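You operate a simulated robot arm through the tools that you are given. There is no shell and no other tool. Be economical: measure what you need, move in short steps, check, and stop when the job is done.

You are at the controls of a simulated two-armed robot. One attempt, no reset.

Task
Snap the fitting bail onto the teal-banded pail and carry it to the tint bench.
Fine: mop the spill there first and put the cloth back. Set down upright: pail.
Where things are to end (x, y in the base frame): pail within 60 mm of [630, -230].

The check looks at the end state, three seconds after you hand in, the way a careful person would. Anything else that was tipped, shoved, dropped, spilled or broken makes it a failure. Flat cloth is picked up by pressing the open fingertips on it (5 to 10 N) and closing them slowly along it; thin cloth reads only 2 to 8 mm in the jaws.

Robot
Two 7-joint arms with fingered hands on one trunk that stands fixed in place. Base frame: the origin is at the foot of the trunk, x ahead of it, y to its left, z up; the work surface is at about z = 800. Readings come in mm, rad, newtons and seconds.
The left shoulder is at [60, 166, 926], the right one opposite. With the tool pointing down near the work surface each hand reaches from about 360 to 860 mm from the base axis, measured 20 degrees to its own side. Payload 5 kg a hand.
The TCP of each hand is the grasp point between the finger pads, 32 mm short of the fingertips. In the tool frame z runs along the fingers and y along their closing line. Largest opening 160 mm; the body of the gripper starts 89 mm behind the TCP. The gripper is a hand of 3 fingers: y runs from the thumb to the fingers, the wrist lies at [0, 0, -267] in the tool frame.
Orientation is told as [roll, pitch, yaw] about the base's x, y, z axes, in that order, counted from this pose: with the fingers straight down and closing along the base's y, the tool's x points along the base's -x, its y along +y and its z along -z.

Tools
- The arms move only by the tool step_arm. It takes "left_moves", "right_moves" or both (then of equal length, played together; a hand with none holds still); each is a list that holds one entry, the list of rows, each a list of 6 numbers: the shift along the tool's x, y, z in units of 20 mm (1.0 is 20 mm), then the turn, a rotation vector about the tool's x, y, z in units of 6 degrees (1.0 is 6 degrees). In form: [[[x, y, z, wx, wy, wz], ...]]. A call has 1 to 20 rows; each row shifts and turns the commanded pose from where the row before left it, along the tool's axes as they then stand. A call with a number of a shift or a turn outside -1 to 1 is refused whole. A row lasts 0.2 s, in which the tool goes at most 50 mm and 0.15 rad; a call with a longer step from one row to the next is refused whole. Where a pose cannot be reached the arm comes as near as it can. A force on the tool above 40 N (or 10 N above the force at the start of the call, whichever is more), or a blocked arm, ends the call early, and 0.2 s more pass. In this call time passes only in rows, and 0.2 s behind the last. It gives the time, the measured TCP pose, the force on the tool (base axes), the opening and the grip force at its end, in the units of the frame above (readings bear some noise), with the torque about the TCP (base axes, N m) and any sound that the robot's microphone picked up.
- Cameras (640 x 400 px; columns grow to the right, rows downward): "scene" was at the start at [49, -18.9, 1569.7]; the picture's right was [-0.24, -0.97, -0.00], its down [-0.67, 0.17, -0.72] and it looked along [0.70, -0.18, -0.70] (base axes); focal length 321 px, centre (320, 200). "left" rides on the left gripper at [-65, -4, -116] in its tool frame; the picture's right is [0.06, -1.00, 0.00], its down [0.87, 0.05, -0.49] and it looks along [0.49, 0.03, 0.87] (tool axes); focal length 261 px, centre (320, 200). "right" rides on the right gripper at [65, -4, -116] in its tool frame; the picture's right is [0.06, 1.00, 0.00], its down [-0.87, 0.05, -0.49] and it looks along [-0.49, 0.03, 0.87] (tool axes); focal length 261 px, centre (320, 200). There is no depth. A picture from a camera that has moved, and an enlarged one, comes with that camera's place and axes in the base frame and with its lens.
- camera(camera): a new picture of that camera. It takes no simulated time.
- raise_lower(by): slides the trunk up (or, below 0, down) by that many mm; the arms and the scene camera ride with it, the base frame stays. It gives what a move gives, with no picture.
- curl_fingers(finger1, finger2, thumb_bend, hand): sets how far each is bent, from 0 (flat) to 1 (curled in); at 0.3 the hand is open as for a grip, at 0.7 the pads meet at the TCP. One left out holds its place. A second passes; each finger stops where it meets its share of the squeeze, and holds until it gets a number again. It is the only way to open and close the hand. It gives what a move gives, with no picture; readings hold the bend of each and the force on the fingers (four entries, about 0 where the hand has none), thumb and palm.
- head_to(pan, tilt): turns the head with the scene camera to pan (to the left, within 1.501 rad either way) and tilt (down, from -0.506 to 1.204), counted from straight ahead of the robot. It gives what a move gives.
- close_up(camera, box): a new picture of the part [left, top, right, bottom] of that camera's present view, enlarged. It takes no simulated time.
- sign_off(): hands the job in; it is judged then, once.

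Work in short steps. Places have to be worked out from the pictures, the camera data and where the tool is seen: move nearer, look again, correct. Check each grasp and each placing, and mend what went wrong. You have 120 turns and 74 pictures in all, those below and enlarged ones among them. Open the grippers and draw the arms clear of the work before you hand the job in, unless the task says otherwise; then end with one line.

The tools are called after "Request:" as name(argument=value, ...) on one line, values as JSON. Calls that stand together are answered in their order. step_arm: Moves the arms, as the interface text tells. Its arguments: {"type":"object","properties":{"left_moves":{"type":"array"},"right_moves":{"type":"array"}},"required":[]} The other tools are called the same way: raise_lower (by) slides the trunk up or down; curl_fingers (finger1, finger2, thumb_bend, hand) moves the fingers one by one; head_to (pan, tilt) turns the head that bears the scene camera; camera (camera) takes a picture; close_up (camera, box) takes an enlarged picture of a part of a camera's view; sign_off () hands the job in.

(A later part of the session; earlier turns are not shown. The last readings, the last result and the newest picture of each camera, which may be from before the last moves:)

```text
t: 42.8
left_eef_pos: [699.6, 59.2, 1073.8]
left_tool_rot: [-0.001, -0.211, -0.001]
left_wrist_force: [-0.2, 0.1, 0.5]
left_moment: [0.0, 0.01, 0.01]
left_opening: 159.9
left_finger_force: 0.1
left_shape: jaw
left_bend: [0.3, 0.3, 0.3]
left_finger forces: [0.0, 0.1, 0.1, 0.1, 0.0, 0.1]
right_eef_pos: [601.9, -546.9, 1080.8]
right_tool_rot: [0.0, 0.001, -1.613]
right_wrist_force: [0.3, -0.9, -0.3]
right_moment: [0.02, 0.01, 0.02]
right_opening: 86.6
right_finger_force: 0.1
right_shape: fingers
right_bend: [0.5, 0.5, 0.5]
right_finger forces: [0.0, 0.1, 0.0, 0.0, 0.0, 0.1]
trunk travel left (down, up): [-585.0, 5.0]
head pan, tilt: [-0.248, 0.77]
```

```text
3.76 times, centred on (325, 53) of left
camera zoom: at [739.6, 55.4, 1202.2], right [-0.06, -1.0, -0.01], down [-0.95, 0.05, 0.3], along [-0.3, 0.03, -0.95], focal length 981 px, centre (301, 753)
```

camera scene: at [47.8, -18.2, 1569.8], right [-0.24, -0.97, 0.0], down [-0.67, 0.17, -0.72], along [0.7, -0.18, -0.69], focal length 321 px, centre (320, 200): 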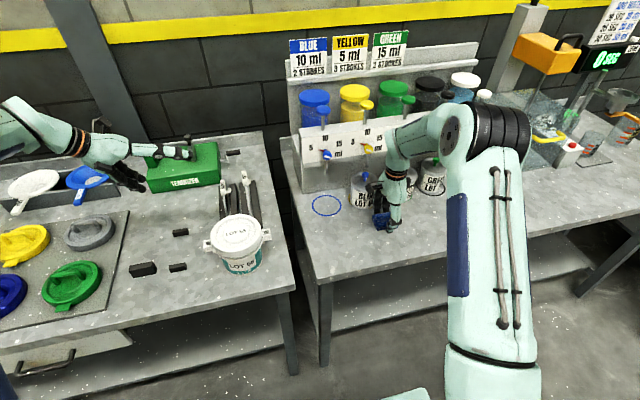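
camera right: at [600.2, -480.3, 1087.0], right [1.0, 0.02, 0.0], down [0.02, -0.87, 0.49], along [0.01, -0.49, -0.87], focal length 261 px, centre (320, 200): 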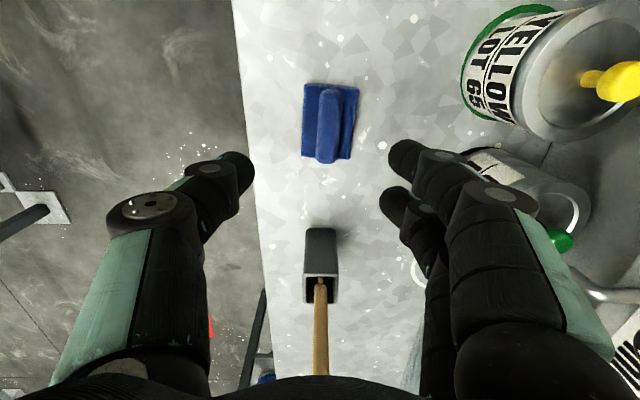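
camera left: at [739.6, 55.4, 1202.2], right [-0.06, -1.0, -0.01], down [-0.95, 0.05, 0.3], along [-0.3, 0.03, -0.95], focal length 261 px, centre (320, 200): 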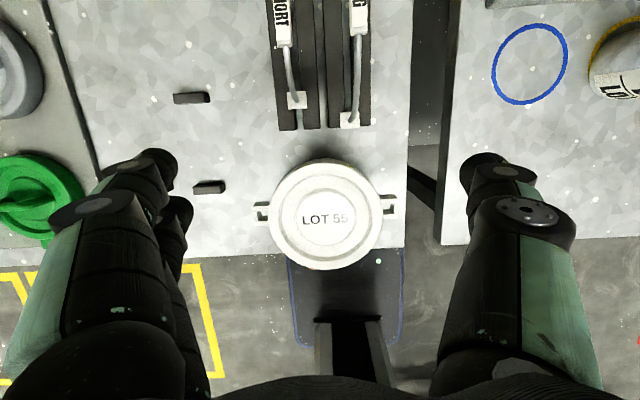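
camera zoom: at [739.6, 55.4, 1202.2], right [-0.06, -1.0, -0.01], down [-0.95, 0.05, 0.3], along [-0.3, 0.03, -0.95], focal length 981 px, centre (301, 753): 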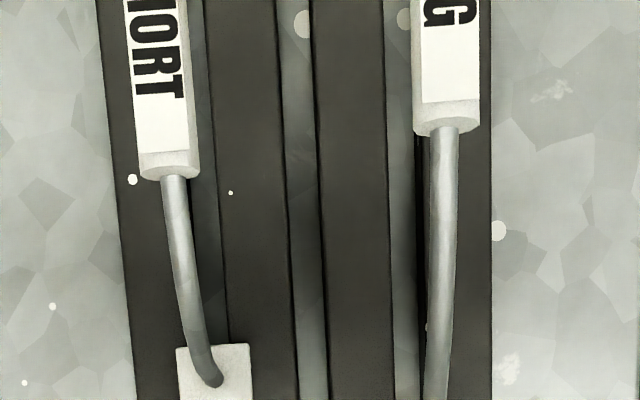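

Zooming tighter on each ear.

Request:
close_up(camera="left", box=[247, 192, 279, 232])

Request:
close_up(camera="left", box=[372, 185, 404, 225])

```text
10.00 times, centred on (263, 212) of left
camera zoom: at [739.6, 55.4, 1202.2], right [-0.06, -1.0, -0.01], down [-0.95, 0.05, 0.3], along [-0.3, 0.03, -0.95], focal length 2606 px, centre (890, 80)
```

zoom: 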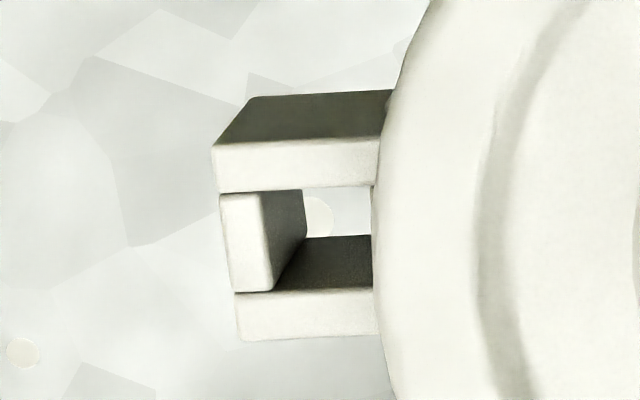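

```text
10.00 times, centred on (388, 205) of left
camera zoom: at [739.6, 55.4, 1202.2], right [-0.06, -1.0, -0.01], down [-0.95, 0.05, 0.3], along [-0.3, 0.03, -0.95], focal length 2606 px, centre (-360, 150)
```

zoom: 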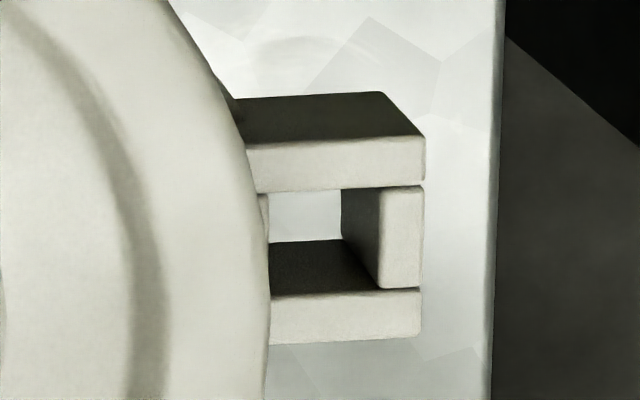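

SHORT: feet tops ≈ z 830 at x 766 and 918, y≈90 (span 152); LONG span ≈ 210; ears ≈ 157 apart → SHORT. Its grip centre ≈ (842, 91, 910). Pre-shape the left hand with the thumb close (LONG bail is 70 mm to that side) and hover above the grip.

Request:
curl_fingers(hand="left", finger1=0.52, finger2=0.52, thumb_bend=0.6)

Request:
step_arm(left_moves=[[[-0.896, 0.229, 0.659, 0, 0, 0], [-0.896, 0.229, 0.659, 0, 0, 0], [-0.896, 0.229, 0.659, 0, 0, 0], [-0.896, 0.229, 0.659, 0, 0, 0], [-0.896, 0.229, 0.659, 0, 0, 0], [-0.896, 0.229, 0.659, 0, 0, 0], [-0.896, 0.229, 0.659, 0, 0, 0]]])

Request:
camera(camera="left")

```text
t: 43.8
left_eef_pos: [699.6, 61.4, 1074.4]
left_tool_rot: [0.0, -0.21, -0.001]
left_wrist_force: [-0.2, 0.2, 0.4]
left_moment: [0.01, -0.02, -0.04]
left_opening: 63.8
left_finger_force: 0.1
left_shape: fingers
left_bend: [0.52, 0.52, 0.6]
left_finger forces: [0.0, 0.1, 0.1, 0.0, 0.1, 0.0]
right_eef_pos: [602.2, -547.1, 1080.6]
right_tool_rot: [0.0, 0.001, -1.612]
right_wrist_force: [0.2, -0.7, 0.7]
right_moment: [-0.03, 0.01, -0.01]
right_opening: 86.8
right_finger_force: 0.1
right_shape: fingers
right_bend: [0.5, 0.5, 0.5]
right_finger forces: [0.0, 0.1, 0.0, 0.0, 0.0, 0.0]
trunk travel left (down, up): [-585.0, 5.0]
head pan, tilt: [-0.248, 0.77]
```

```text
t: 45.4
left_eef_pos: [842.4, 93.0, 1010.5]
left_tool_rot: [0.001, -0.21, -0.001]
left_wrist_force: [0.2, 0.3, 0.2]
left_moment: [-0.01, 0.0, 0.01]
left_opening: 64.0
left_finger_force: 0.0
left_shape: fingers
left_bend: [0.52, 0.52, 0.6]
left_finger forces: [0.0, 0.0, 0.0, 0.1, 0.0, 0.0]
right_eef_pos: [602.7, -544.9, 1079.9]
right_tool_rot: [0.0, 0.001, -1.612]
right_wrist_force: [0.7, 0.6, -0.1]
right_moment: [0.01, 0.04, 0.0]
right_opening: 86.9
right_finger_force: 0.1
right_shape: fingers
right_bend: [0.5, 0.5, 0.5]
right_finger forces: [0.1, 0.0, 0.1, 0.1, 0.0, 0.1]
trunk travel left (down, up): [-585.0, 5.0]
head pan, tilt: [-0.248, 0.77]
```

```text
43 pictures are left
camera left: at [882.7, 88.6, 1137.7], right [-0.06, -1.0, -0.01], down [-0.95, 0.06, 0.3], along [-0.3, 0.03, -0.95], focal length 261 px, centre (320, 200)
```

left: 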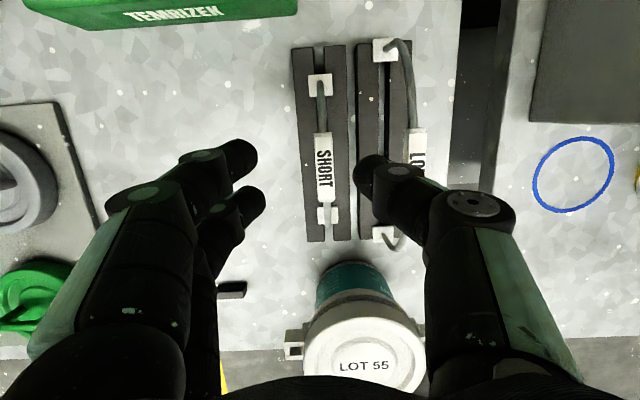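

Aligned: feet computed at (919,92) and (766,91). Descending 80 mm straight down, checking force.

Request:
step_arm(left_moves=[[[0.21, 0, 0.978, 0, 0, 0], [0.21, 0, 0.978, 0, 0, 0], [0.21, 0, 0.978, 0, 0, 0], [0.14, 0, 0.65, 0, 0, 0]]])

Request:
camera(camera="left")

```text
t: 46.4
left_eef_pos: [840.8, 92.1, 937.3]
left_tool_rot: [0.001, -0.21, 0.0]
left_wrist_force: [0.2, -0.4, 1.2]
left_moment: [-0.02, -0.03, 0.01]
left_opening: 63.8
left_finger_force: 0.3
left_shape: fingers
left_bend: [0.52, 0.52, 0.6]
left_finger forces: [0.0, 0.0, 0.1, 0.1, 0.1, 0.1]
right_eef_pos: [602.5, -545.9, 1079.9]
right_tool_rot: [0.0, 0.001, -1.613]
right_wrist_force: [0.0, 0.5, -0.1]
right_moment: [0.03, 0.0, 0.03]
right_opening: 86.6
right_finger_force: 0.0
right_shape: fingers
right_bend: [0.5, 0.5, 0.5]
right_finger forces: [0.0, 0.0, 0.0, 0.0, 0.0, 0.0]
trunk travel left (down, up): [-585.0, 5.0]
head pan, tilt: [-0.248, 0.77]
```

```text
42 pictures are left
camera left: at [881.5, 88.6, 1064.9], right [-0.06, -1.0, -0.01], down [-0.95, 0.05, 0.3], along [-0.3, 0.03, -0.95], focal length 261 px, centre (320, 200)
```

left: 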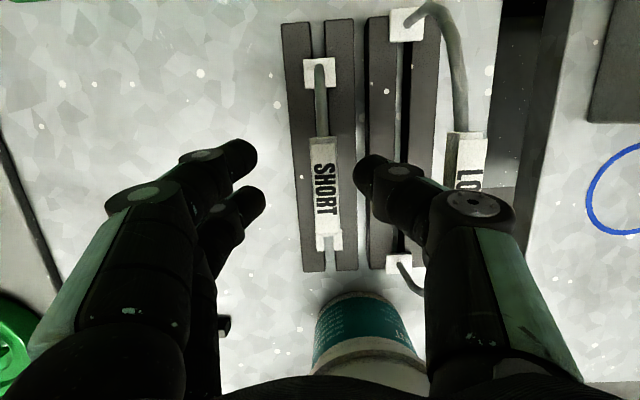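

Descending the remaining ~28 mm, shifting 4 mm away from LONG.

Request:
step_arm(left_moves=[[[0.0, 0.2, 0, 0, 0, 0], [0.1, 0, 0.47, 0, 0, 0], [0.1, 0, 0.47, 0, 0, 0], [0.1, 0, 0.42, 0, 0, 0]]])

Request:
camera(camera="left")

```text
t: 47.4
left_eef_pos: [841.2, 95.5, 909.0]
left_tool_rot: [0.0, -0.209, 0.0]
left_wrist_force: [1.1, -0.4, -0.3]
left_moment: [-0.01, 0.0, -0.03]
left_opening: 63.8
left_finger_force: 0.1
left_shape: fingers
left_bend: [0.52, 0.52, 0.6]
left_finger forces: [0.1, 0.0, 0.0, 0.0, 0.0, 0.0]
right_eef_pos: [602.6, -545.1, 1081.1]
right_tool_rot: [-0.001, 0.0, -1.612]
right_wrist_force: [-0.1, -0.1, 0.6]
right_moment: [0.01, 0.01, -0.03]
right_opening: 86.5
right_finger_force: 0.2
right_shape: fingers
right_bend: [0.5, 0.5, 0.5]
right_finger forces: [0.0, 0.1, 0.0, 0.0, 0.0, 0.0]
trunk travel left (down, up): [-585.0, 5.0]
head pan, tilt: [-0.248, 0.77]
```

```text
41 pictures are left
camera left: at [881.4, 92.0, 1036.5], right [-0.06, -1.0, -0.01], down [-0.95, 0.05, 0.3], along [-0.3, 0.03, -0.95], focal length 261 px, centre (320, 200)
```

left: 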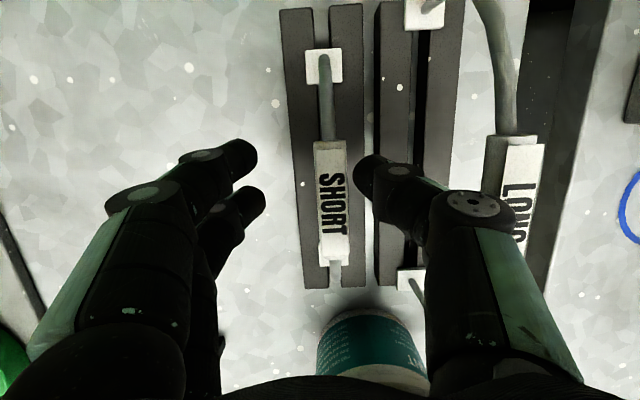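

Grip lies between thumb and fingers at TCP depth. Closing gently in stages.

Request:
curl_fingers(hand="left", finger1=0.65, finger2=0.65, thumb_bend=0.63)

Request:
curl_fingers(hand="left", finger1=0.75, finger2=0.75, thumb_bend=0.72)

Request:
camera(camera="left")

```text
t: 48.4
left_eef_pos: [841.3, 95.6, 909.3]
left_tool_rot: [0.0, -0.208, -0.001]
left_wrist_force: [-1.7, 0.1, 0.2]
left_moment: [0.01, 0.0, 0.01]
left_opening: 32.9
left_finger_force: 0.2
left_shape: fingers
left_bend: [0.65, 0.65, 0.63]
left_finger forces: [0.1, 0.0, 0.0, 0.1, 0.0, 0.1]
right_eef_pos: [602.0, -545.8, 1080.8]
right_tool_rot: [0.001, 0.002, -1.613]
right_wrist_force: [-0.2, 0.5, 0.2]
right_moment: [0.02, -0.05, 0.0]
right_opening: 86.7
right_finger_force: 0.0
right_shape: fingers
right_bend: [0.5, 0.5, 0.5]
right_finger forces: [0.0, 0.0, 0.1, 0.0, 0.0, 0.1]
trunk travel left (down, up): [-585.0, 5.0]
head pan, tilt: [-0.248, 0.77]
```

```text
t: 49.4
left_eef_pos: [840.8, 96.2, 908.1]
left_tool_rot: [-0.001, -0.209, 0.0]
left_wrist_force: [0.2, 0.0, 0.1]
left_moment: [0.01, -0.02, -0.01]
left_opening: 5.3
left_finger_force: 0.1
left_shape: fingers
left_bend: [0.74, 0.74, 0.71]
left_finger forces: [0.0, 0.0, 0.0, 0.0, 0.0, 0.0]
right_eef_pos: [601.2, -545.9, 1080.7]
right_tool_rot: [0.002, 0.0, -1.613]
right_wrist_force: [-0.3, -0.5, -0.6]
right_moment: [0.0, 0.03, -0.02]
right_opening: 86.8
right_finger_force: 0.0
right_shape: fingers
right_bend: [0.5, 0.5, 0.5]
right_finger forces: [0.1, 0.0, 0.0, 0.0, 0.0, 0.0]
trunk travel left (down, up): [-585.0, 5.0]
head pan, tilt: [-0.248, 0.77]
```

```text
40 pictures are left
camera left: at [881.4, 92.0, 1037.0], right [-0.06, -1.0, -0.01], down [-0.95, 0.05, 0.3], along [-0.3, 0.03, -0.95], focal length 261 px, centre (320, 200)
```

left: 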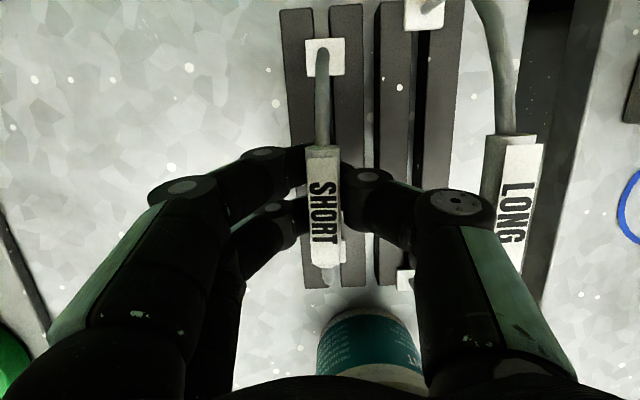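

The fingers slid shut below the grip (no force, 5 mm): the grip sits higher than TCP. Re-open, then raise 12 mm and look.

Request:
curl_fingers(hand="left", finger1=0.55, finger2=0.55, thumb_bend=0.6)

Request:
camera(camera="left")

```text
t: 50.4
left_eef_pos: [842.0, 96.9, 909.3]
left_tool_rot: [0.002, -0.208, 0.0]
left_wrist_force: [0.0, -1.1, 0.5]
left_moment: [0.02, -0.01, 0.04]
left_opening: 56.6
left_finger_force: 0.0
left_shape: fingers
left_bend: [0.55, 0.55, 0.6]
left_finger forces: [0.0, 0.1, 0.0, 0.1, 0.0, 0.1]
right_eef_pos: [600.5, -546.3, 1080.1]
right_tool_rot: [-0.001, -0.002, -1.614]
right_wrist_force: [0.0, 1.1, 0.0]
right_moment: [-0.02, 0.0, 0.0]
right_opening: 86.7
right_finger_force: 0.1
right_shape: fingers
right_bend: [0.5, 0.5, 0.5]
right_finger forces: [0.0, 0.1, 0.0, 0.0, 0.1, 0.0]
trunk travel left (down, up): [-585.0, 5.0]
head pan, tilt: [-0.248, 0.77]
```

```text
39 pictures are left
camera left: at [881.4, 92.0, 1037.1], right [-0.06, -1.0, -0.01], down [-0.95, 0.05, 0.3], along [-0.3, 0.03, -0.95], focal length 261 px, centre (320, 200)
```

left: 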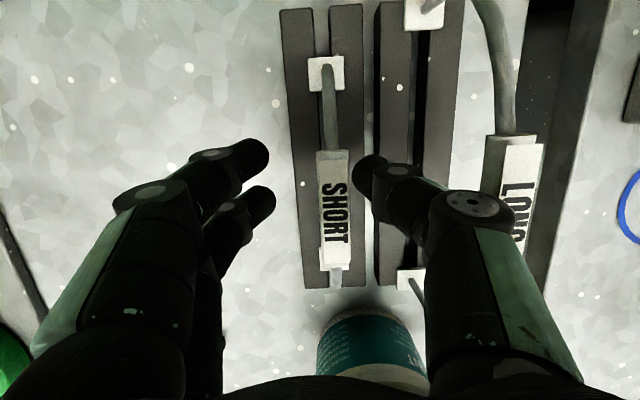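

Bail still seated. Raise 12 mm so the pads meet the grip at or below mid-height and close in finer stages.

Request:
step_arm(left_moves=[[[0.1, 0, -0.3, 0, 0, 0], [0, 0, -0.3, 0, 0, 0]]])

Request:
curl_fingers(hand="left", finger1=0.65, finger2=0.65, thumb_bend=0.63)

Request:
curl_fingers(hand="left", finger1=0.68, finger2=0.68, thumb_bend=0.65)

Request:
camera(camera="left")

```text
t: 51.0
left_eef_pos: [838.7, 97.1, 921.1]
left_tool_rot: [0.001, -0.209, 0.001]
left_wrist_force: [-0.2, 0.3, -0.3]
left_moment: [0.0, 0.02, 0.0]
left_opening: 56.7
left_finger_force: 0.1
left_shape: fingers
left_bend: [0.55, 0.55, 0.6]
left_finger forces: [0.0, 0.1, 0.0, 0.0, 0.1, 0.1]
right_eef_pos: [601.5, -546.3, 1079.8]
right_tool_rot: [-0.001, -0.001, -1.613]
right_wrist_force: [-0.5, -0.4, -0.6]
right_moment: [0.01, -0.01, 0.0]
right_opening: 86.7
right_finger_force: 0.1
right_shape: fingers
right_bend: [0.5, 0.5, 0.5]
right_finger forces: [0.0, 0.0, 0.0, 0.0, 0.0, 0.1]
trunk travel left (down, up): [-585.0, 5.0]
head pan, tilt: [-0.248, 0.77]
```

```text
t: 52.0
left_eef_pos: [837.9, 96.3, 920.0]
left_tool_rot: [-0.001, -0.209, -0.001]
left_wrist_force: [-0.4, 0.0, -0.5]
left_moment: [-0.02, 0.0, -0.03]
left_opening: 33.0
left_finger_force: 0.1
left_shape: fingers
left_bend: [0.65, 0.65, 0.63]
left_finger forces: [0.1, 0.0, 0.1, 0.1, 0.0, 0.1]
right_eef_pos: [601.7, -546.3, 1079.6]
right_tool_rot: [0.002, -0.001, -1.614]
right_wrist_force: [0.3, 0.5, -0.4]
right_moment: [-0.02, -0.02, -0.02]
right_opening: 86.7
right_finger_force: 0.1
right_shape: fingers
right_bend: [0.5, 0.5, 0.5]
right_finger forces: [0.0, 0.1, 0.0, 0.1, 0.1, 0.0]
trunk travel left (down, up): [-585.0, 5.0]
head pan, tilt: [-0.248, 0.77]
```

```text
t: 53.0
left_eef_pos: [838.1, 95.8, 921.5]
left_tool_rot: [-0.001, -0.209, -0.001]
left_wrist_force: [0.5, -0.1, -0.3]
left_moment: [0.0, -0.02, 0.02]
left_opening: 24.3
left_finger_force: 0.0
left_shape: fingers
left_bend: [0.68, 0.68, 0.65]
left_finger forces: [0.0, 0.0, 0.0, 0.0, 0.1, 0.1]
right_eef_pos: [601.9, -547.3, 1081.4]
right_tool_rot: [-0.001, 0.0, -1.612]
right_wrist_force: [-0.2, -0.3, 0.3]
right_moment: [0.01, -0.02, -0.02]
right_opening: 86.9
right_finger_force: 0.1
right_shape: fingers
right_bend: [0.5, 0.5, 0.5]
right_finger forces: [0.0, 0.0, 0.0, 0.0, 0.0, 0.0]
trunk travel left (down, up): [-585.0, 5.0]
head pan, tilt: [-0.248, 0.77]
```

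```text
38 pictures are left
camera left: at [877.7, 91.7, 1048.4], right [-0.06, -1.0, -0.01], down [-0.95, 0.05, 0.3], along [-0.3, 0.03, -0.95], focal length 261 px, centre (320, 200)
```

left: 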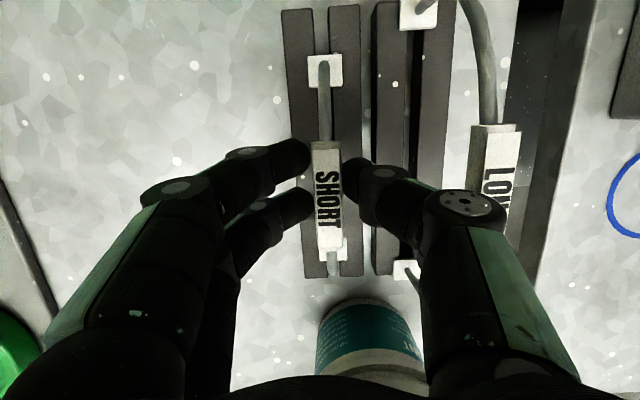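

Opening 24 mm, not touching yet. Continuing in small stages.

Request:
curl_fingers(hand="left", finger1=0.7, finger2=0.7, thumb_bend=0.67)

Request:
curl_fingers(hand="left", finger1=0.72, finger2=0.72, thumb_bend=0.69)

```text
t: 54.0
left_eef_pos: [837.7, 95.7, 920.7]
left_tool_rot: [-0.001, -0.211, 0.001]
left_wrist_force: [-0.3, 0.0, 1.1]
left_moment: [0.0, -0.01, -0.01]
left_opening: 20.5
left_finger_force: 1.3
left_shape: fingers
left_bend: [0.69, 0.7, 0.66]
left_finger forces: [1.1, 0.1, 0.0, 0.0, 1.4, 0.0]
right_eef_pos: [600.9, -546.4, 1081.7]
right_tool_rot: [0.001, 0.001, -1.613]
right_wrist_force: [0.9, -0.2, 0.5]
right_moment: [-0.03, 0.0, -0.01]
right_opening: 86.6
right_finger_force: 0.0
right_shape: fingers
right_bend: [0.5, 0.5, 0.5]
right_finger forces: [0.0, 0.0, 0.1, 0.0, 0.0, 0.0]
trunk travel left (down, up): [-585.0, 5.0]
head pan, tilt: [-0.248, 0.77]
```

```text
t: 55.0
left_eef_pos: [837.2, 95.9, 920.6]
left_tool_rot: [-0.001, -0.208, 0.001]
left_wrist_force: [-0.3, -0.6, -0.4]
left_moment: [-0.02, -0.01, 0.04]
left_opening: 18.2
left_finger_force: 4.4
left_shape: fingers
left_bend: [0.71, 0.71, 0.68]
left_finger forces: [3.3, 1.7, 0.1, 0.0, 4.3, 0.1]
right_eef_pos: [601.5, -545.4, 1081.0]
right_tool_rot: [0.0, 0.001, -1.612]
right_wrist_force: [0.0, 0.7, -0.1]
right_moment: [0.01, -0.03, 0.01]
right_opening: 86.5
right_finger_force: 0.0
right_shape: fingers
right_bend: [0.5, 0.5, 0.5]
right_finger forces: [0.0, 0.1, 0.0, 0.0, 0.1, 0.0]
trunk travel left (down, up): [-585.0, 5.0]
head pan, tilt: [-0.248, 0.77]
```

Gripping the 18 mm grip at 4 N. Squeeze harder.

Request:
curl_fingers(hand="left", finger1=0.76, finger2=0.76, thumb_bend=0.73)

Request:
curl_fingers(hand="left", finger1=0.85, finger2=0.85, thumb_bend=0.82)

Request:
camera(camera="left")

```text
t: 56.0
left_eef_pos: [837.4, 96.9, 919.9]
left_tool_rot: [-0.001, -0.212, 0.002]
left_wrist_force: [0.6, 0.2, -1.0]
left_moment: [0.01, 0.01, 0.0]
left_opening: 4.7
left_finger_force: 0.0
left_shape: fingers
left_bend: [0.75, 0.75, 0.72]
left_finger forces: [0.0, 0.1, 0.0, 0.0, 0.1, 0.0]
right_eef_pos: [601.9, -546.8, 1080.6]
right_tool_rot: [-0.001, 0.0, -1.614]
right_wrist_force: [0.4, -1.0, 0.6]
right_moment: [0.0, 0.01, 0.01]
right_opening: 86.5
right_finger_force: 0.1
right_shape: fingers
right_bend: [0.5, 0.5, 0.5]
right_finger forces: [0.0, 0.0, 0.0, 0.0, 0.1, 0.0]
trunk travel left (down, up): [-585.0, 5.0]
head pan, tilt: [-0.248, 0.77]
```

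```text
t: 57.0
left_eef_pos: [837.8, 94.7, 921.5]
left_tool_rot: [0.0, -0.209, 0.001]
left_wrist_force: [-0.1, 0.4, -0.5]
left_moment: [0.01, -0.05, 0.01]
left_opening: 2.4
left_finger_force: 0.1
left_shape: fingers
left_bend: [0.78, 0.78, 0.74]
left_finger forces: [0.0, 0.1, 0.1, 0.0, 0.0, 0.1]
right_eef_pos: [601.0, -546.1, 1081.9]
right_tool_rot: [0.0, -0.002, -1.613]
right_wrist_force: [0.3, -0.2, 0.0]
right_moment: [-0.04, 0.01, 0.0]
right_opening: 86.8
right_finger_force: 0.0
right_shape: fingers
right_bend: [0.5, 0.5, 0.5]
right_finger forces: [0.0, 0.0, 0.0, 0.1, 0.1, 0.1]
trunk travel left (down, up): [-585.0, 5.0]
head pan, tilt: [-0.248, 0.77]
```

```text
37 pictures are left
camera left: at [877.7, 91.7, 1048.3], right [-0.06, -1.0, -0.01], down [-0.95, 0.05, 0.3], along [-0.3, 0.03, -0.95], focal length 261 px, centre (320, 200)
```

left: 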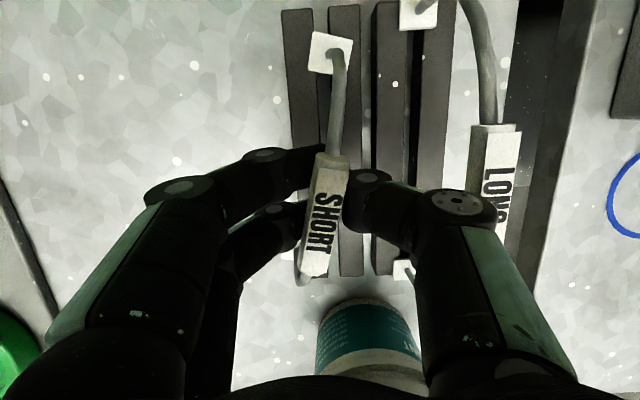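

It squeezes upward when gripped hard (fine at ~4 N). I look from the scene camera at how the bail sits now.

Request:
close_up(camera="scene", box=[190, 170, 300, 250])

```text
5.00 times, centred on (245, 210) of scene
camera zoom: at [49.2, -19.0, 1679.7], right [-0.24, -0.97, 0.0], down [-0.67, 0.17, -0.72], along [0.7, -0.18, -0.7], focal length 1604 px, centre (695, 150)
```

zoom: 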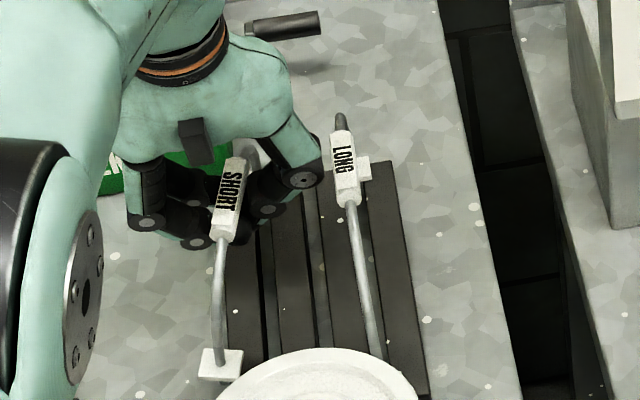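

The bail is caged above the fingertips, yawed about −13° with feet ≈18 mm high at (763,121) and (921,85). I turn the hand +13°, shift −13 mm in y to line it up with its slot, then check.

Request:
step_arm(left_moves=[[[0, -0.3, 0, 0, 0, -0.7], [0, -0.3, 0, 0, 0, -0.7], [0, 0, 0, 0, 0, -0.7]]])

Request:
camera(camera="left")

Request:
close_up(camera="scene", box=[190, 170, 300, 250])

```text
t: 57.8
left_eef_pos: [838.2, 84.8, 921.0]
left_tool_rot: [-0.046, -0.204, 0.225]
left_wrist_force: [-0.1, 0.5, -0.3]
left_moment: [0.0, 0.0, -0.01]
left_opening: 2.6
left_finger_force: 0.0
left_shape: fingers
left_bend: [0.78, 0.78, 0.74]
left_finger forces: [0.0, 0.0, 0.1, 0.1, 0.0, 0.1]
right_eef_pos: [601.0, -546.8, 1080.9]
right_tool_rot: [-0.001, -0.001, -1.614]
right_wrist_force: [0.5, -0.6, -0.2]
right_moment: [0.04, -0.02, 0.01]
right_opening: 86.9
right_finger_force: 0.1
right_shape: fingers
right_bend: [0.5, 0.5, 0.5]
right_finger forces: [0.0, 0.1, 0.0, 0.0, 0.0, 0.1]
trunk travel left (down, up): [-585.0, 5.0]
head pan, tilt: [-0.248, 0.77]
```

```text
35 pictures are left
camera left: at [877.5, 94.6, 1048.6], right [0.15, -0.99, 0.03], down [-0.94, -0.14, 0.3], along [-0.29, -0.08, -0.95], focal length 261 px, centre (320, 200)
```

left: 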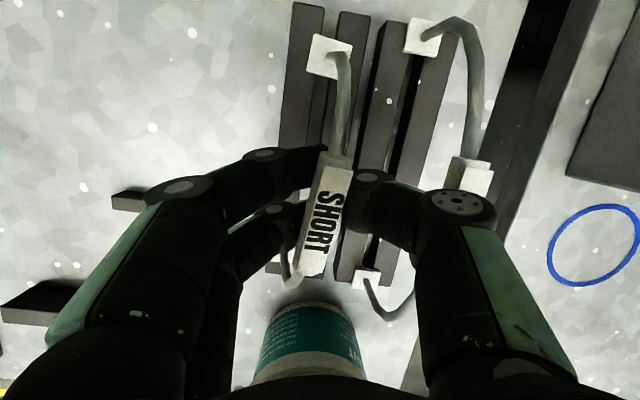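

```text
5.00 times, centred on (245, 210) of scene
camera zoom: at [49.2, -18.9, 1679.7], right [-0.24, -0.97, 0.0], down [-0.67, 0.17, -0.72], along [0.7, -0.18, -0.7], focal length 1604 px, centre (695, 150)
```

zoom: 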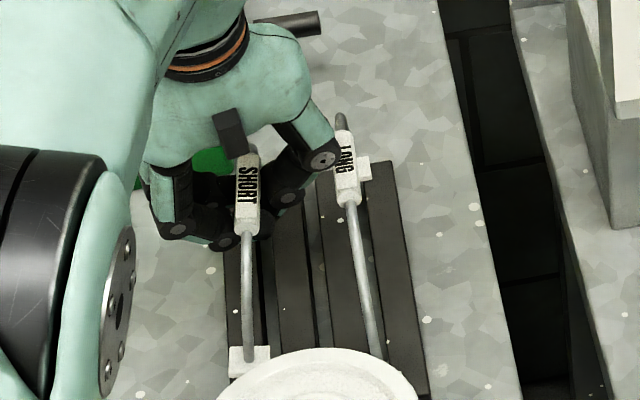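

Bail follows the hand rigidly; still ≈ −6° and 5 mm to the left. Another +6° and −4 mm, then down 8 mm.

Request:
step_arm(left_moves=[[[0, -0.2, 0, 0, 0, -0.5], [0, 0, 0, 0, 0, -0.5], [0.08, 0, 0.39, 0, 0, 0]]])

Request:
camera(camera="left")

Request:
close_up(camera="scene", box=[200, 180, 280, 250])

```text
t: 58.6
left_eef_pos: [838.5, 79.5, 913.5]
left_tool_rot: [-0.068, -0.199, 0.332]
left_wrist_force: [-0.2, 0.8, -0.1]
left_moment: [0.01, 0.01, 0.01]
left_opening: 2.7
left_finger_force: 0.1
left_shape: fingers
left_bend: [0.78, 0.78, 0.74]
left_finger forces: [0.0, 0.0, 0.1, 0.0, 0.0, 0.1]
right_eef_pos: [601.7, -545.8, 1080.2]
right_tool_rot: [-0.001, 0.0, -1.613]
right_wrist_force: [0.2, 0.8, -1.5]
right_moment: [0.02, 0.03, -0.02]
right_opening: 86.7
right_finger_force: 0.2
right_shape: fingers
right_bend: [0.5, 0.5, 0.5]
right_finger forces: [0.1, 0.1, 0.0, 0.0, 0.1, 0.0]
trunk travel left (down, up): [-585.0, 5.0]
head pan, tilt: [-0.248, 0.77]
```

```text
33 pictures are left
camera left: at [877.0, 96.9, 1040.5], right [0.25, -0.97, 0.05], down [-0.92, -0.23, 0.31], along [-0.28, -0.13, -0.95], focal length 261 px, centre (320, 200)
```

left: 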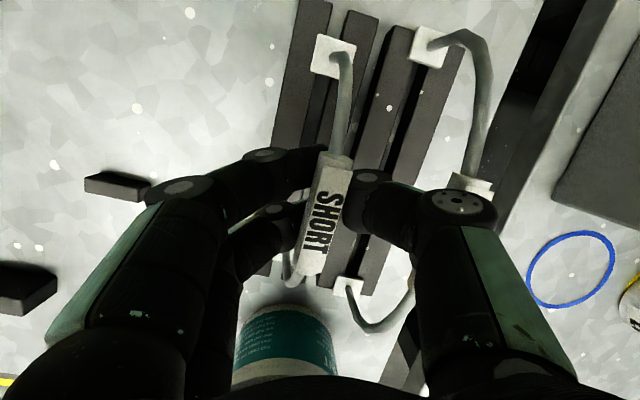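

```text
5.71 times, centred on (240, 215) of scene
camera zoom: at [49.4, -19.0, 1679.6], right [-0.24, -0.97, 0.0], down [-0.67, 0.17, -0.72], along [0.7, -0.18, -0.7], focal length 1833 px, centre (777, 114)
```

zoom: 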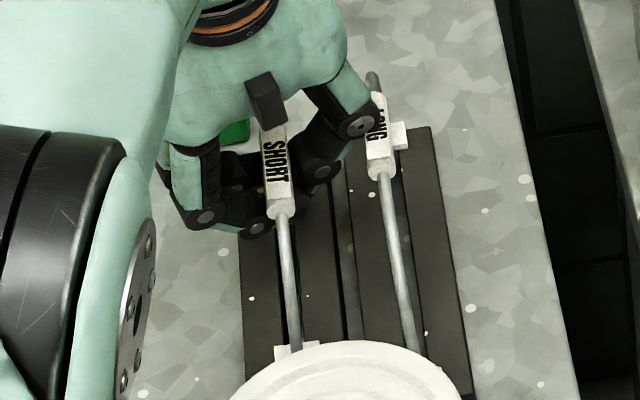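

Now feet ≈ (920,87) and (763,88), parallel to the slot (y≈89). Shift +1.5 mm and lower until the bail seats.

Request:
step_arm(left_moves=[[[0.05, 0.07, 0.25, 0, 0, 0], [0.05, 0, 0.25, 0, 0, 0], [0.03, 0, 0.15, 0, 0, 0]]])

Request:
camera(camera="left")

```text
t: 59.4
left_eef_pos: [838.4, 80.3, 898.6]
left_tool_rot: [-0.068, -0.197, 0.332]
left_wrist_force: [-0.5, -0.2, -0.1]
left_moment: [0.0, 0.01, 0.01]
left_opening: 2.4
left_finger_force: 0.0
left_shape: fingers
left_bend: [0.78, 0.78, 0.74]
left_finger forces: [0.1, 0.0, 0.0, 0.0, 0.0, 0.1]
right_eef_pos: [602.3, -545.3, 1080.5]
right_tool_rot: [0.002, 0.0, -1.613]
right_wrist_force: [-0.2, 0.0, -0.2]
right_moment: [-0.01, 0.01, -0.01]
right_opening: 86.4
right_finger_force: 0.0
right_shape: fingers
right_bend: [0.5, 0.5, 0.5]
right_finger forces: [0.0, 0.0, 0.0, 0.0, 0.0, 0.1]
trunk travel left (down, up): [-585.0, 5.0]
head pan, tilt: [-0.248, 0.77]
```

```text
31 pictures are left
camera left: at [877.0, 97.2, 1026.4], right [0.25, -0.97, 0.05], down [-0.93, -0.23, 0.31], along [-0.28, -0.13, -0.95], focal length 261 px, centre (320, 200)
```

left: 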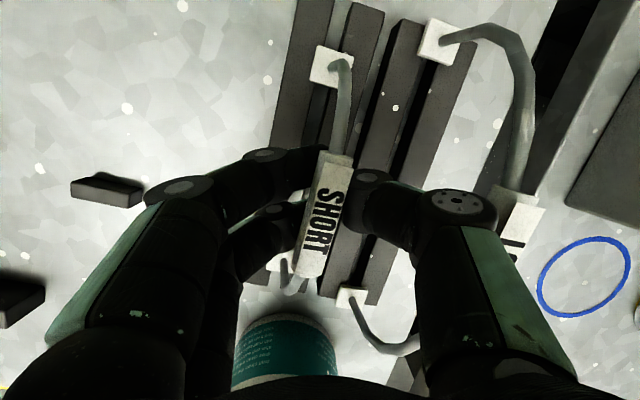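

Feet now at y≈88–89, over the slot at about seat height. Opening slowly.

Request:
curl_fingers(hand="left", finger1=0.66, finger2=0.66, thumb_bend=0.68)

Request:
curl_fingers(hand="left", finger1=0.57, finger2=0.57, thumb_bend=0.62)

Request:
camera(camera="left")

```text
t: 60.4
left_eef_pos: [838.7, 80.0, 899.2]
left_tool_rot: [-0.067, -0.198, 0.332]
left_wrist_force: [-0.4, -0.3, 0.1]
left_moment: [-0.01, 0.01, 0.0]
left_opening: 21.1
left_finger_force: 0.0
left_shape: fingers
left_bend: [0.66, 0.66, 0.68]
left_finger forces: [0.0, 0.1, 0.1, 0.1, 0.1, 0.0]
right_eef_pos: [601.1, -545.9, 1081.0]
right_tool_rot: [-0.001, 0.001, -1.614]
right_wrist_force: [-0.2, 0.8, 0.7]
right_moment: [-0.02, 0.02, 0.02]
right_opening: 86.5
right_finger_force: 0.0
right_shape: fingers
right_bend: [0.5, 0.5, 0.5]
right_finger forces: [0.0, 0.0, 0.0, 0.0, 0.0, 0.0]
trunk travel left (down, up): [-585.0, 5.0]
head pan, tilt: [-0.248, 0.77]
```

```text
t: 61.4
left_eef_pos: [838.3, 81.0, 899.4]
left_tool_rot: [-0.069, -0.199, 0.333]
left_wrist_force: [0.4, 0.7, 0.3]
left_moment: [0.0, -0.03, -0.03]
left_opening: 50.8
left_finger_force: 0.2
left_shape: fingers
left_bend: [0.56, 0.56, 0.62]
left_finger forces: [0.0, 0.0, 0.0, 0.0, 0.0, 0.0]
right_eef_pos: [600.9, -545.0, 1081.0]
right_tool_rot: [-0.001, -0.002, -1.613]
right_wrist_force: [1.3, 0.6, -0.6]
right_moment: [0.03, 0.02, 0.04]
right_opening: 86.9
right_finger_force: 0.0
right_shape: fingers
right_bend: [0.5, 0.5, 0.5]
right_finger forces: [0.0, 0.1, 0.0, 0.0, 0.0, 0.1]
trunk travel left (down, up): [-585.0, 5.0]
head pan, tilt: [-0.248, 0.77]
```

```text
30 pictures are left
camera left: at [876.9, 97.1, 1026.7], right [0.25, -0.97, 0.05], down [-0.93, -0.23, 0.31], along [-0.28, -0.13, -0.95], focal length 261 px, centre (320, 200)
```

left: 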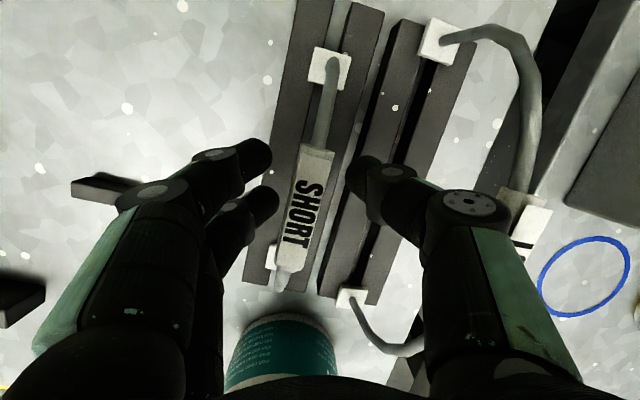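

Bail is back in its slot, upright. Rotate the hand back square, and set TCP ≈ (836, 92, 921) for a gentle ~4–5 N pinch.

Request:
step_arm(left_moves=[[[0, 0, -0.3, 0, 0, 0], [0, 0, 0, 0, 0, 1], [0, 0.1, 0, 0, 0, 1], [0, 0.2, 0, 0, 0, 1], [0, 0.2, 0, 0, 0, 0.17], [-0.1, 0, -0.39, 0, 0, 0], [-0.1, 0, -0.39, 0, 0, 0]]])

Request:
curl_fingers(hand="left", finger1=0.66, finger2=0.66, thumb_bend=0.65)

Request:
camera(camera="left")

```text
t: 63.0
left_eef_pos: [835.7, 90.4, 921.0]
left_tool_rot: [0.001, -0.21, -0.009]
left_wrist_force: [-0.9, 0.0, 0.3]
left_moment: [0.0, -0.02, 0.01]
left_opening: 50.5
left_finger_force: 0.1
left_shape: fingers
left_bend: [0.56, 0.56, 0.62]
left_finger forces: [0.0, 0.0, 0.1, 0.0, 0.1, 0.0]
right_eef_pos: [601.7, -545.5, 1081.2]
right_tool_rot: [0.0, 0.001, -1.613]
right_wrist_force: [0.1, 0.3, 0.4]
right_moment: [-0.04, 0.02, -0.02]
right_opening: 86.8
right_finger_force: 0.1
right_shape: fingers
right_bend: [0.5, 0.5, 0.5]
right_finger forces: [0.1, 0.0, 0.0, 0.1, 0.0, 0.1]
trunk travel left (down, up): [-585.0, 5.0]
head pan, tilt: [-0.248, 0.77]
```

```text
t: 64.0
left_eef_pos: [837.0, 90.5, 921.4]
left_tool_rot: [0.003, -0.209, -0.008]
left_wrist_force: [-0.4, -0.3, 0.5]
left_moment: [0.03, 0.01, -0.01]
left_opening: 27.7
left_finger_force: 0.1
left_shape: fingers
left_bend: [0.66, 0.66, 0.65]
left_finger forces: [0.0, 0.0, 0.0, 0.0, 0.0, 0.0]
right_eef_pos: [600.8, -545.9, 1080.4]
right_tool_rot: [0.001, -0.001, -1.613]
right_wrist_force: [0.3, 0.0, 0.1]
right_moment: [-0.06, -0.01, -0.04]
right_opening: 86.8
right_finger_force: 0.0
right_shape: fingers
right_bend: [0.5, 0.5, 0.5]
right_finger forces: [0.0, 0.0, 0.0, 0.1, 0.1, 0.0]
trunk travel left (down, up): [-585.0, 5.0]
head pan, tilt: [-0.248, 0.77]
```

```text
29 pictures are left
camera left: at [876.7, 85.8, 1049.2], right [-0.07, -1.0, -0.01], down [-0.95, 0.06, 0.3], along [-0.3, 0.03, -0.95], focal length 261 px, centre (320, 200)
```

left: 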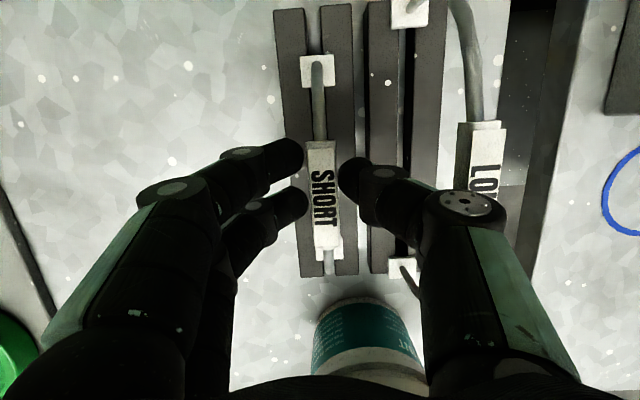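

Shift −6 mm in x to centre the pinch on the grip, then close in fine stages to ~4 N.

Request:
step_arm(left_moves=[[[0.3, 0, -0.06, 0, 0, 0]]])

Request:
curl_fingers(hand="left", finger1=0.69, finger2=0.69, thumb_bend=0.68)

Request:
curl_fingers(hand="left", finger1=0.705, finger2=0.705, thumb_bend=0.695)

```text
t: 64.4
left_eef_pos: [830.7, 89.8, 922.2]
left_tool_rot: [0.001, -0.212, -0.01]
left_wrist_force: [0.0, -0.2, 0.3]
left_moment: [0.0, 0.01, -0.03]
left_opening: 27.5
left_finger_force: 0.0
left_shape: fingers
left_bend: [0.66, 0.66, 0.65]
left_finger forces: [0.0, 0.0, 0.1, 0.1, 0.0, 0.0]
right_eef_pos: [600.9, -546.0, 1081.0]
right_tool_rot: [0.001, 0.001, -1.611]
right_wrist_force: [0.7, -0.1, 0.1]
right_moment: [0.0, 0.0, 0.0]
right_opening: 86.7
right_finger_force: 0.0
right_shape: fingers
right_bend: [0.5, 0.5, 0.5]
right_finger forces: [0.0, 0.0, 0.0, 0.0, 0.0, 0.0]
trunk travel left (down, up): [-585.0, 5.0]
head pan, tilt: [-0.248, 0.77]
```

```text
t: 65.4
left_eef_pos: [830.9, 91.0, 920.3]
left_tool_rot: [0.003, -0.21, -0.007]
left_wrist_force: [0.4, -0.6, 1.2]
left_moment: [0.0, -0.01, 0.02]
left_opening: 21.2
left_finger_force: 1.5
left_shape: fingers
left_bend: [0.68, 0.69, 0.67]
left_finger forces: [1.4, 0.2, 0.1, 0.0, 1.6, 0.1]
right_eef_pos: [601.3, -545.6, 1081.2]
right_tool_rot: [-0.001, 0.001, -1.613]
right_wrist_force: [0.5, 0.7, -0.4]
right_moment: [0.02, 0.0, -0.02]
right_opening: 87.0
right_finger_force: 0.0
right_shape: fingers
right_bend: [0.5, 0.5, 0.5]
right_finger forces: [0.1, 0.0, 0.0, 0.0, 0.1, 0.0]
trunk travel left (down, up): [-585.0, 5.0]
head pan, tilt: [-0.248, 0.77]
```

```text
t: 66.4
left_eef_pos: [829.9, 89.8, 921.2]
left_tool_rot: [0.002, -0.209, -0.009]
left_wrist_force: [-0.2, 0.7, 0.8]
left_moment: [-0.02, 0.02, 0.05]
left_opening: 20.3
left_finger_force: 2.9
left_shape: fingers
left_bend: [0.68, 0.69, 0.68]
left_finger forces: [2.1, 0.8, 0.0, 0.0, 3.0, 0.0]
right_eef_pos: [602.4, -546.7, 1081.2]
right_tool_rot: [0.0, 0.001, -1.612]
right_wrist_force: [0.1, 0.5, -0.5]
right_moment: [0.02, 0.0, 0.03]
right_opening: 86.7
right_finger_force: 0.1
right_shape: fingers
right_bend: [0.5, 0.5, 0.5]
right_finger forces: [0.0, 0.0, 0.0, 0.1, 0.1, 0.1]
trunk travel left (down, up): [-585.0, 5.0]
head pan, tilt: [-0.248, 0.77]
```

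3 N so far, finger 1 more loaded. A touch more on finger 2 and thumb, then a 12 mm test lift.

Request:
curl_fingers(hand="left", finger1=0.71, finger2=0.72, thumb_bend=0.71)

Request:
step_arm(left_moves=[[[-0.04, 0, -0.2, 0, 0, 0], [-0.04, 0, -0.2, 0, 0, 0], [-0.04, 0, -0.2, 0, 0, 0]]])

Request:
camera(camera="left")

```text
t: 67.4
left_eef_pos: [829.6, 90.9, 921.6]
left_tool_rot: [0.002, -0.208, -0.009]
left_wrist_force: [0.3, 0.6, -0.8]
left_moment: [0.01, -0.01, -0.04]
left_opening: 18.7
left_finger_force: 6.5
left_shape: fingers
left_bend: [0.69, 0.71, 0.69]
left_finger forces: [3.7, 3.0, 0.1, 0.1, 5.8, 0.0]
right_eef_pos: [602.2, -545.0, 1081.0]
right_tool_rot: [0.001, -0.001, -1.614]
right_wrist_force: [-0.2, 0.0, -0.7]
right_moment: [0.03, -0.01, -0.03]
right_opening: 86.8
right_finger_force: 0.1
right_shape: fingers
right_bend: [0.5, 0.5, 0.5]
right_finger forces: [0.0, 0.0, 0.1, 0.0, 0.0, 0.0]
trunk travel left (down, up): [-585.0, 5.0]
head pan, tilt: [-0.248, 0.77]
```

```text
t: 68.2
left_eef_pos: [830.9, 90.4, 932.6]
left_tool_rot: [0.001, -0.209, -0.01]
left_wrist_force: [0.4, 0.1, -0.4]
left_moment: [-0.01, 0.01, 0.0]
left_opening: 19.0
left_finger_force: 5.8
left_shape: fingers
left_bend: [0.69, 0.71, 0.69]
left_finger forces: [3.5, 2.6, 0.0, 0.0, 5.8, 0.0]
right_eef_pos: [601.4, -546.4, 1081.2]
right_tool_rot: [-0.001, 0.0, -1.613]
right_wrist_force: [0.1, 0.2, 0.5]
right_moment: [-0.02, -0.01, 0.0]
right_opening: 86.6
right_finger_force: 0.1
right_shape: fingers
right_bend: [0.5, 0.5, 0.5]
right_finger forces: [0.0, 0.0, 0.0, 0.0, 0.0, 0.0]
trunk travel left (down, up): [-585.0, 5.0]
head pan, tilt: [-0.248, 0.77]
```

```text
28 pictures are left
camera left: at [870.3, 85.8, 1061.2], right [-0.07, -1.0, -0.01], down [-0.95, 0.06, 0.3], along [-0.3, 0.03, -0.95], focal length 261 px, centre (320, 200)
```

left: 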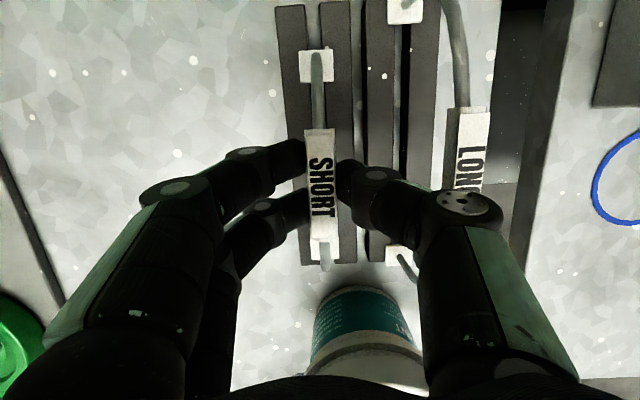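

Held steadily at 5.8 N. Lift 125 mm and move toward the pail centre.

Request:
step_arm(left_moves=[[[-0.165, 0, -0.77, 0, 0, 0], [-0.165, 0, -0.77, 0, 0, 0], [-0.165, 0, -0.77, 0, 0, 0], [-0.165, 0, -0.77, 0, 0, 0], [-0.165, 0, -0.77, 0, 0, 0], [-0.165, 0, -0.77, 0, 0, 0], [-0.165, 0, -0.77, 0, 0, 0], [-0.165, 0, -0.77, 0, 0, 0], [0.7, -0.1, -0.15, 0, 0, 0], [0.7, -0.1, -0.15, 0, 0, 0], [0.7, -0.1, -0.15, 0, 0, 0], [0.7, -0.1, -0.15, 0, 0, 0], [0.7, -0.1, -0.15, 0, 0, 0], [0.7, -0.1, -0.15, 0, 0, 0], [0.7, -0.1, -0.15, 0, 0, 0]]])

Request:
camera(camera="left")

```text
t: 71.4
left_eef_pos: [730.9, 76.7, 1059.9]
left_tool_rot: [0.002, -0.213, -0.008]
left_wrist_force: [0.5, 0.1, 0.1]
left_moment: [0.01, -0.01, 0.01]
left_opening: 19.0
left_finger_force: 5.7
left_shape: fingers
left_bend: [0.69, 0.71, 0.69]
left_finger forces: [3.4, 2.6, 0.0, 0.0, 5.8, 0.0]
right_eef_pos: [601.7, -545.3, 1080.7]
right_tool_rot: [0.0, 0.001, -1.614]
right_wrist_force: [-0.4, 0.3, -0.8]
right_moment: [0.02, -0.01, -0.02]
right_opening: 86.8
right_finger_force: 0.0
right_shape: fingers
right_bend: [0.5, 0.5, 0.5]
right_finger forces: [0.0, 0.1, 0.0, 0.0, 0.1, 0.0]
trunk travel left (down, up): [-585.0, 5.0]
head pan, tilt: [-0.248, 0.77]
```

```text
27 pictures are left
camera left: at [771.0, 72.2, 1187.5], right [-0.07, -1.0, -0.01], down [-0.95, 0.06, 0.3], along [-0.3, 0.03, -0.95], focal length 261 px, centre (320, 200)
```

left: 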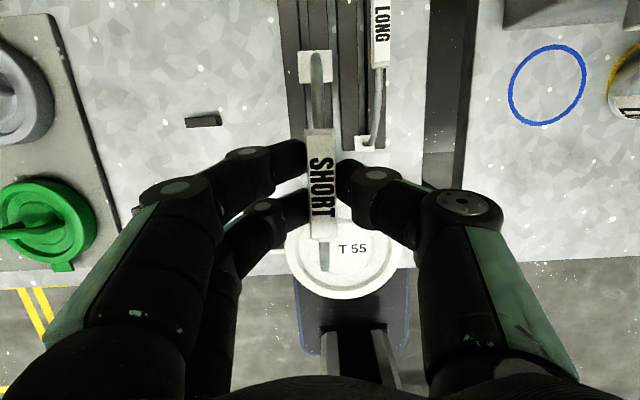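

Stable. Rotating the hand +90° about the vertical.

Request:
step_arm(left_moves=[[[0, 0, 0, -0.21, 0, -0.978], [0, 0, 0, -0.21, 0, -0.978], [0, 0, 0, -0.21, 0, -0.978], [0, 0, 0, -0.21, 0, -0.978], [0, 0, 0, -0.21, 0, -0.978], [0, 0, 0, -0.21, 0, -0.978], [0, 0, 0, -0.21, 0, -0.978], [0, 0, 0, -0.21, 0, -0.978], [0, 0, 0, -0.21, 0, -0.978], [0, 0, 0, -0.21, 0, -0.978], [0, 0, 0, -0.21, 0, -0.978], [0, 0, 0, -0.21, 0, -0.978], [0, 0, 0, -0.21, 0, -0.978], [0, 0, 0, -0.21, 0, -0.978], [0, 0, 0, -0.21, 0, -0.978]]])

Request:
camera(camera="left")

```text
t: 74.6
left_eef_pos: [730.0, 78.0, 1059.5]
left_tool_rot: [0.002, -0.214, 1.566]
left_wrist_force: [-0.3, 0.6, -1.1]
left_moment: [0.0, 0.04, 0.01]
left_opening: 18.8
left_finger_force: 5.4
left_shape: fingers
left_bend: [0.69, 0.71, 0.69]
left_finger forces: [3.4, 2.5, 0.1, 0.0, 5.6, 0.0]
right_eef_pos: [601.0, -546.1, 1079.8]
right_tool_rot: [0.0, -0.001, -1.612]
right_wrist_force: [0.3, -0.3, -0.2]
right_moment: [0.0, 0.02, 0.02]
right_opening: 86.7
right_finger_force: 0.0
right_shape: fingers
right_bend: [0.5, 0.5, 0.5]
right_finger forces: [0.0, 0.0, 0.0, 0.1, 0.1, 0.0]
trunk travel left (down, up): [-585.0, 5.0]
head pan, tilt: [-0.248, 0.77]
```

```text
26 pictures are left
camera left: at [735.8, 116.3, 1187.3], right [1.0, -0.07, -0.01], down [-0.06, -0.95, 0.3], along [-0.03, -0.29, -0.95], focal length 261 px, centre (320, 200)
```

left: 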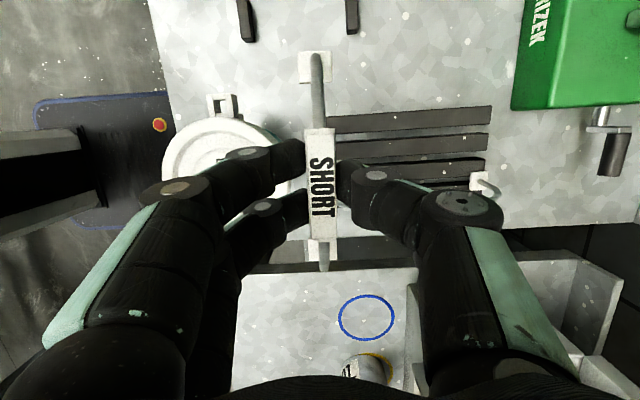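

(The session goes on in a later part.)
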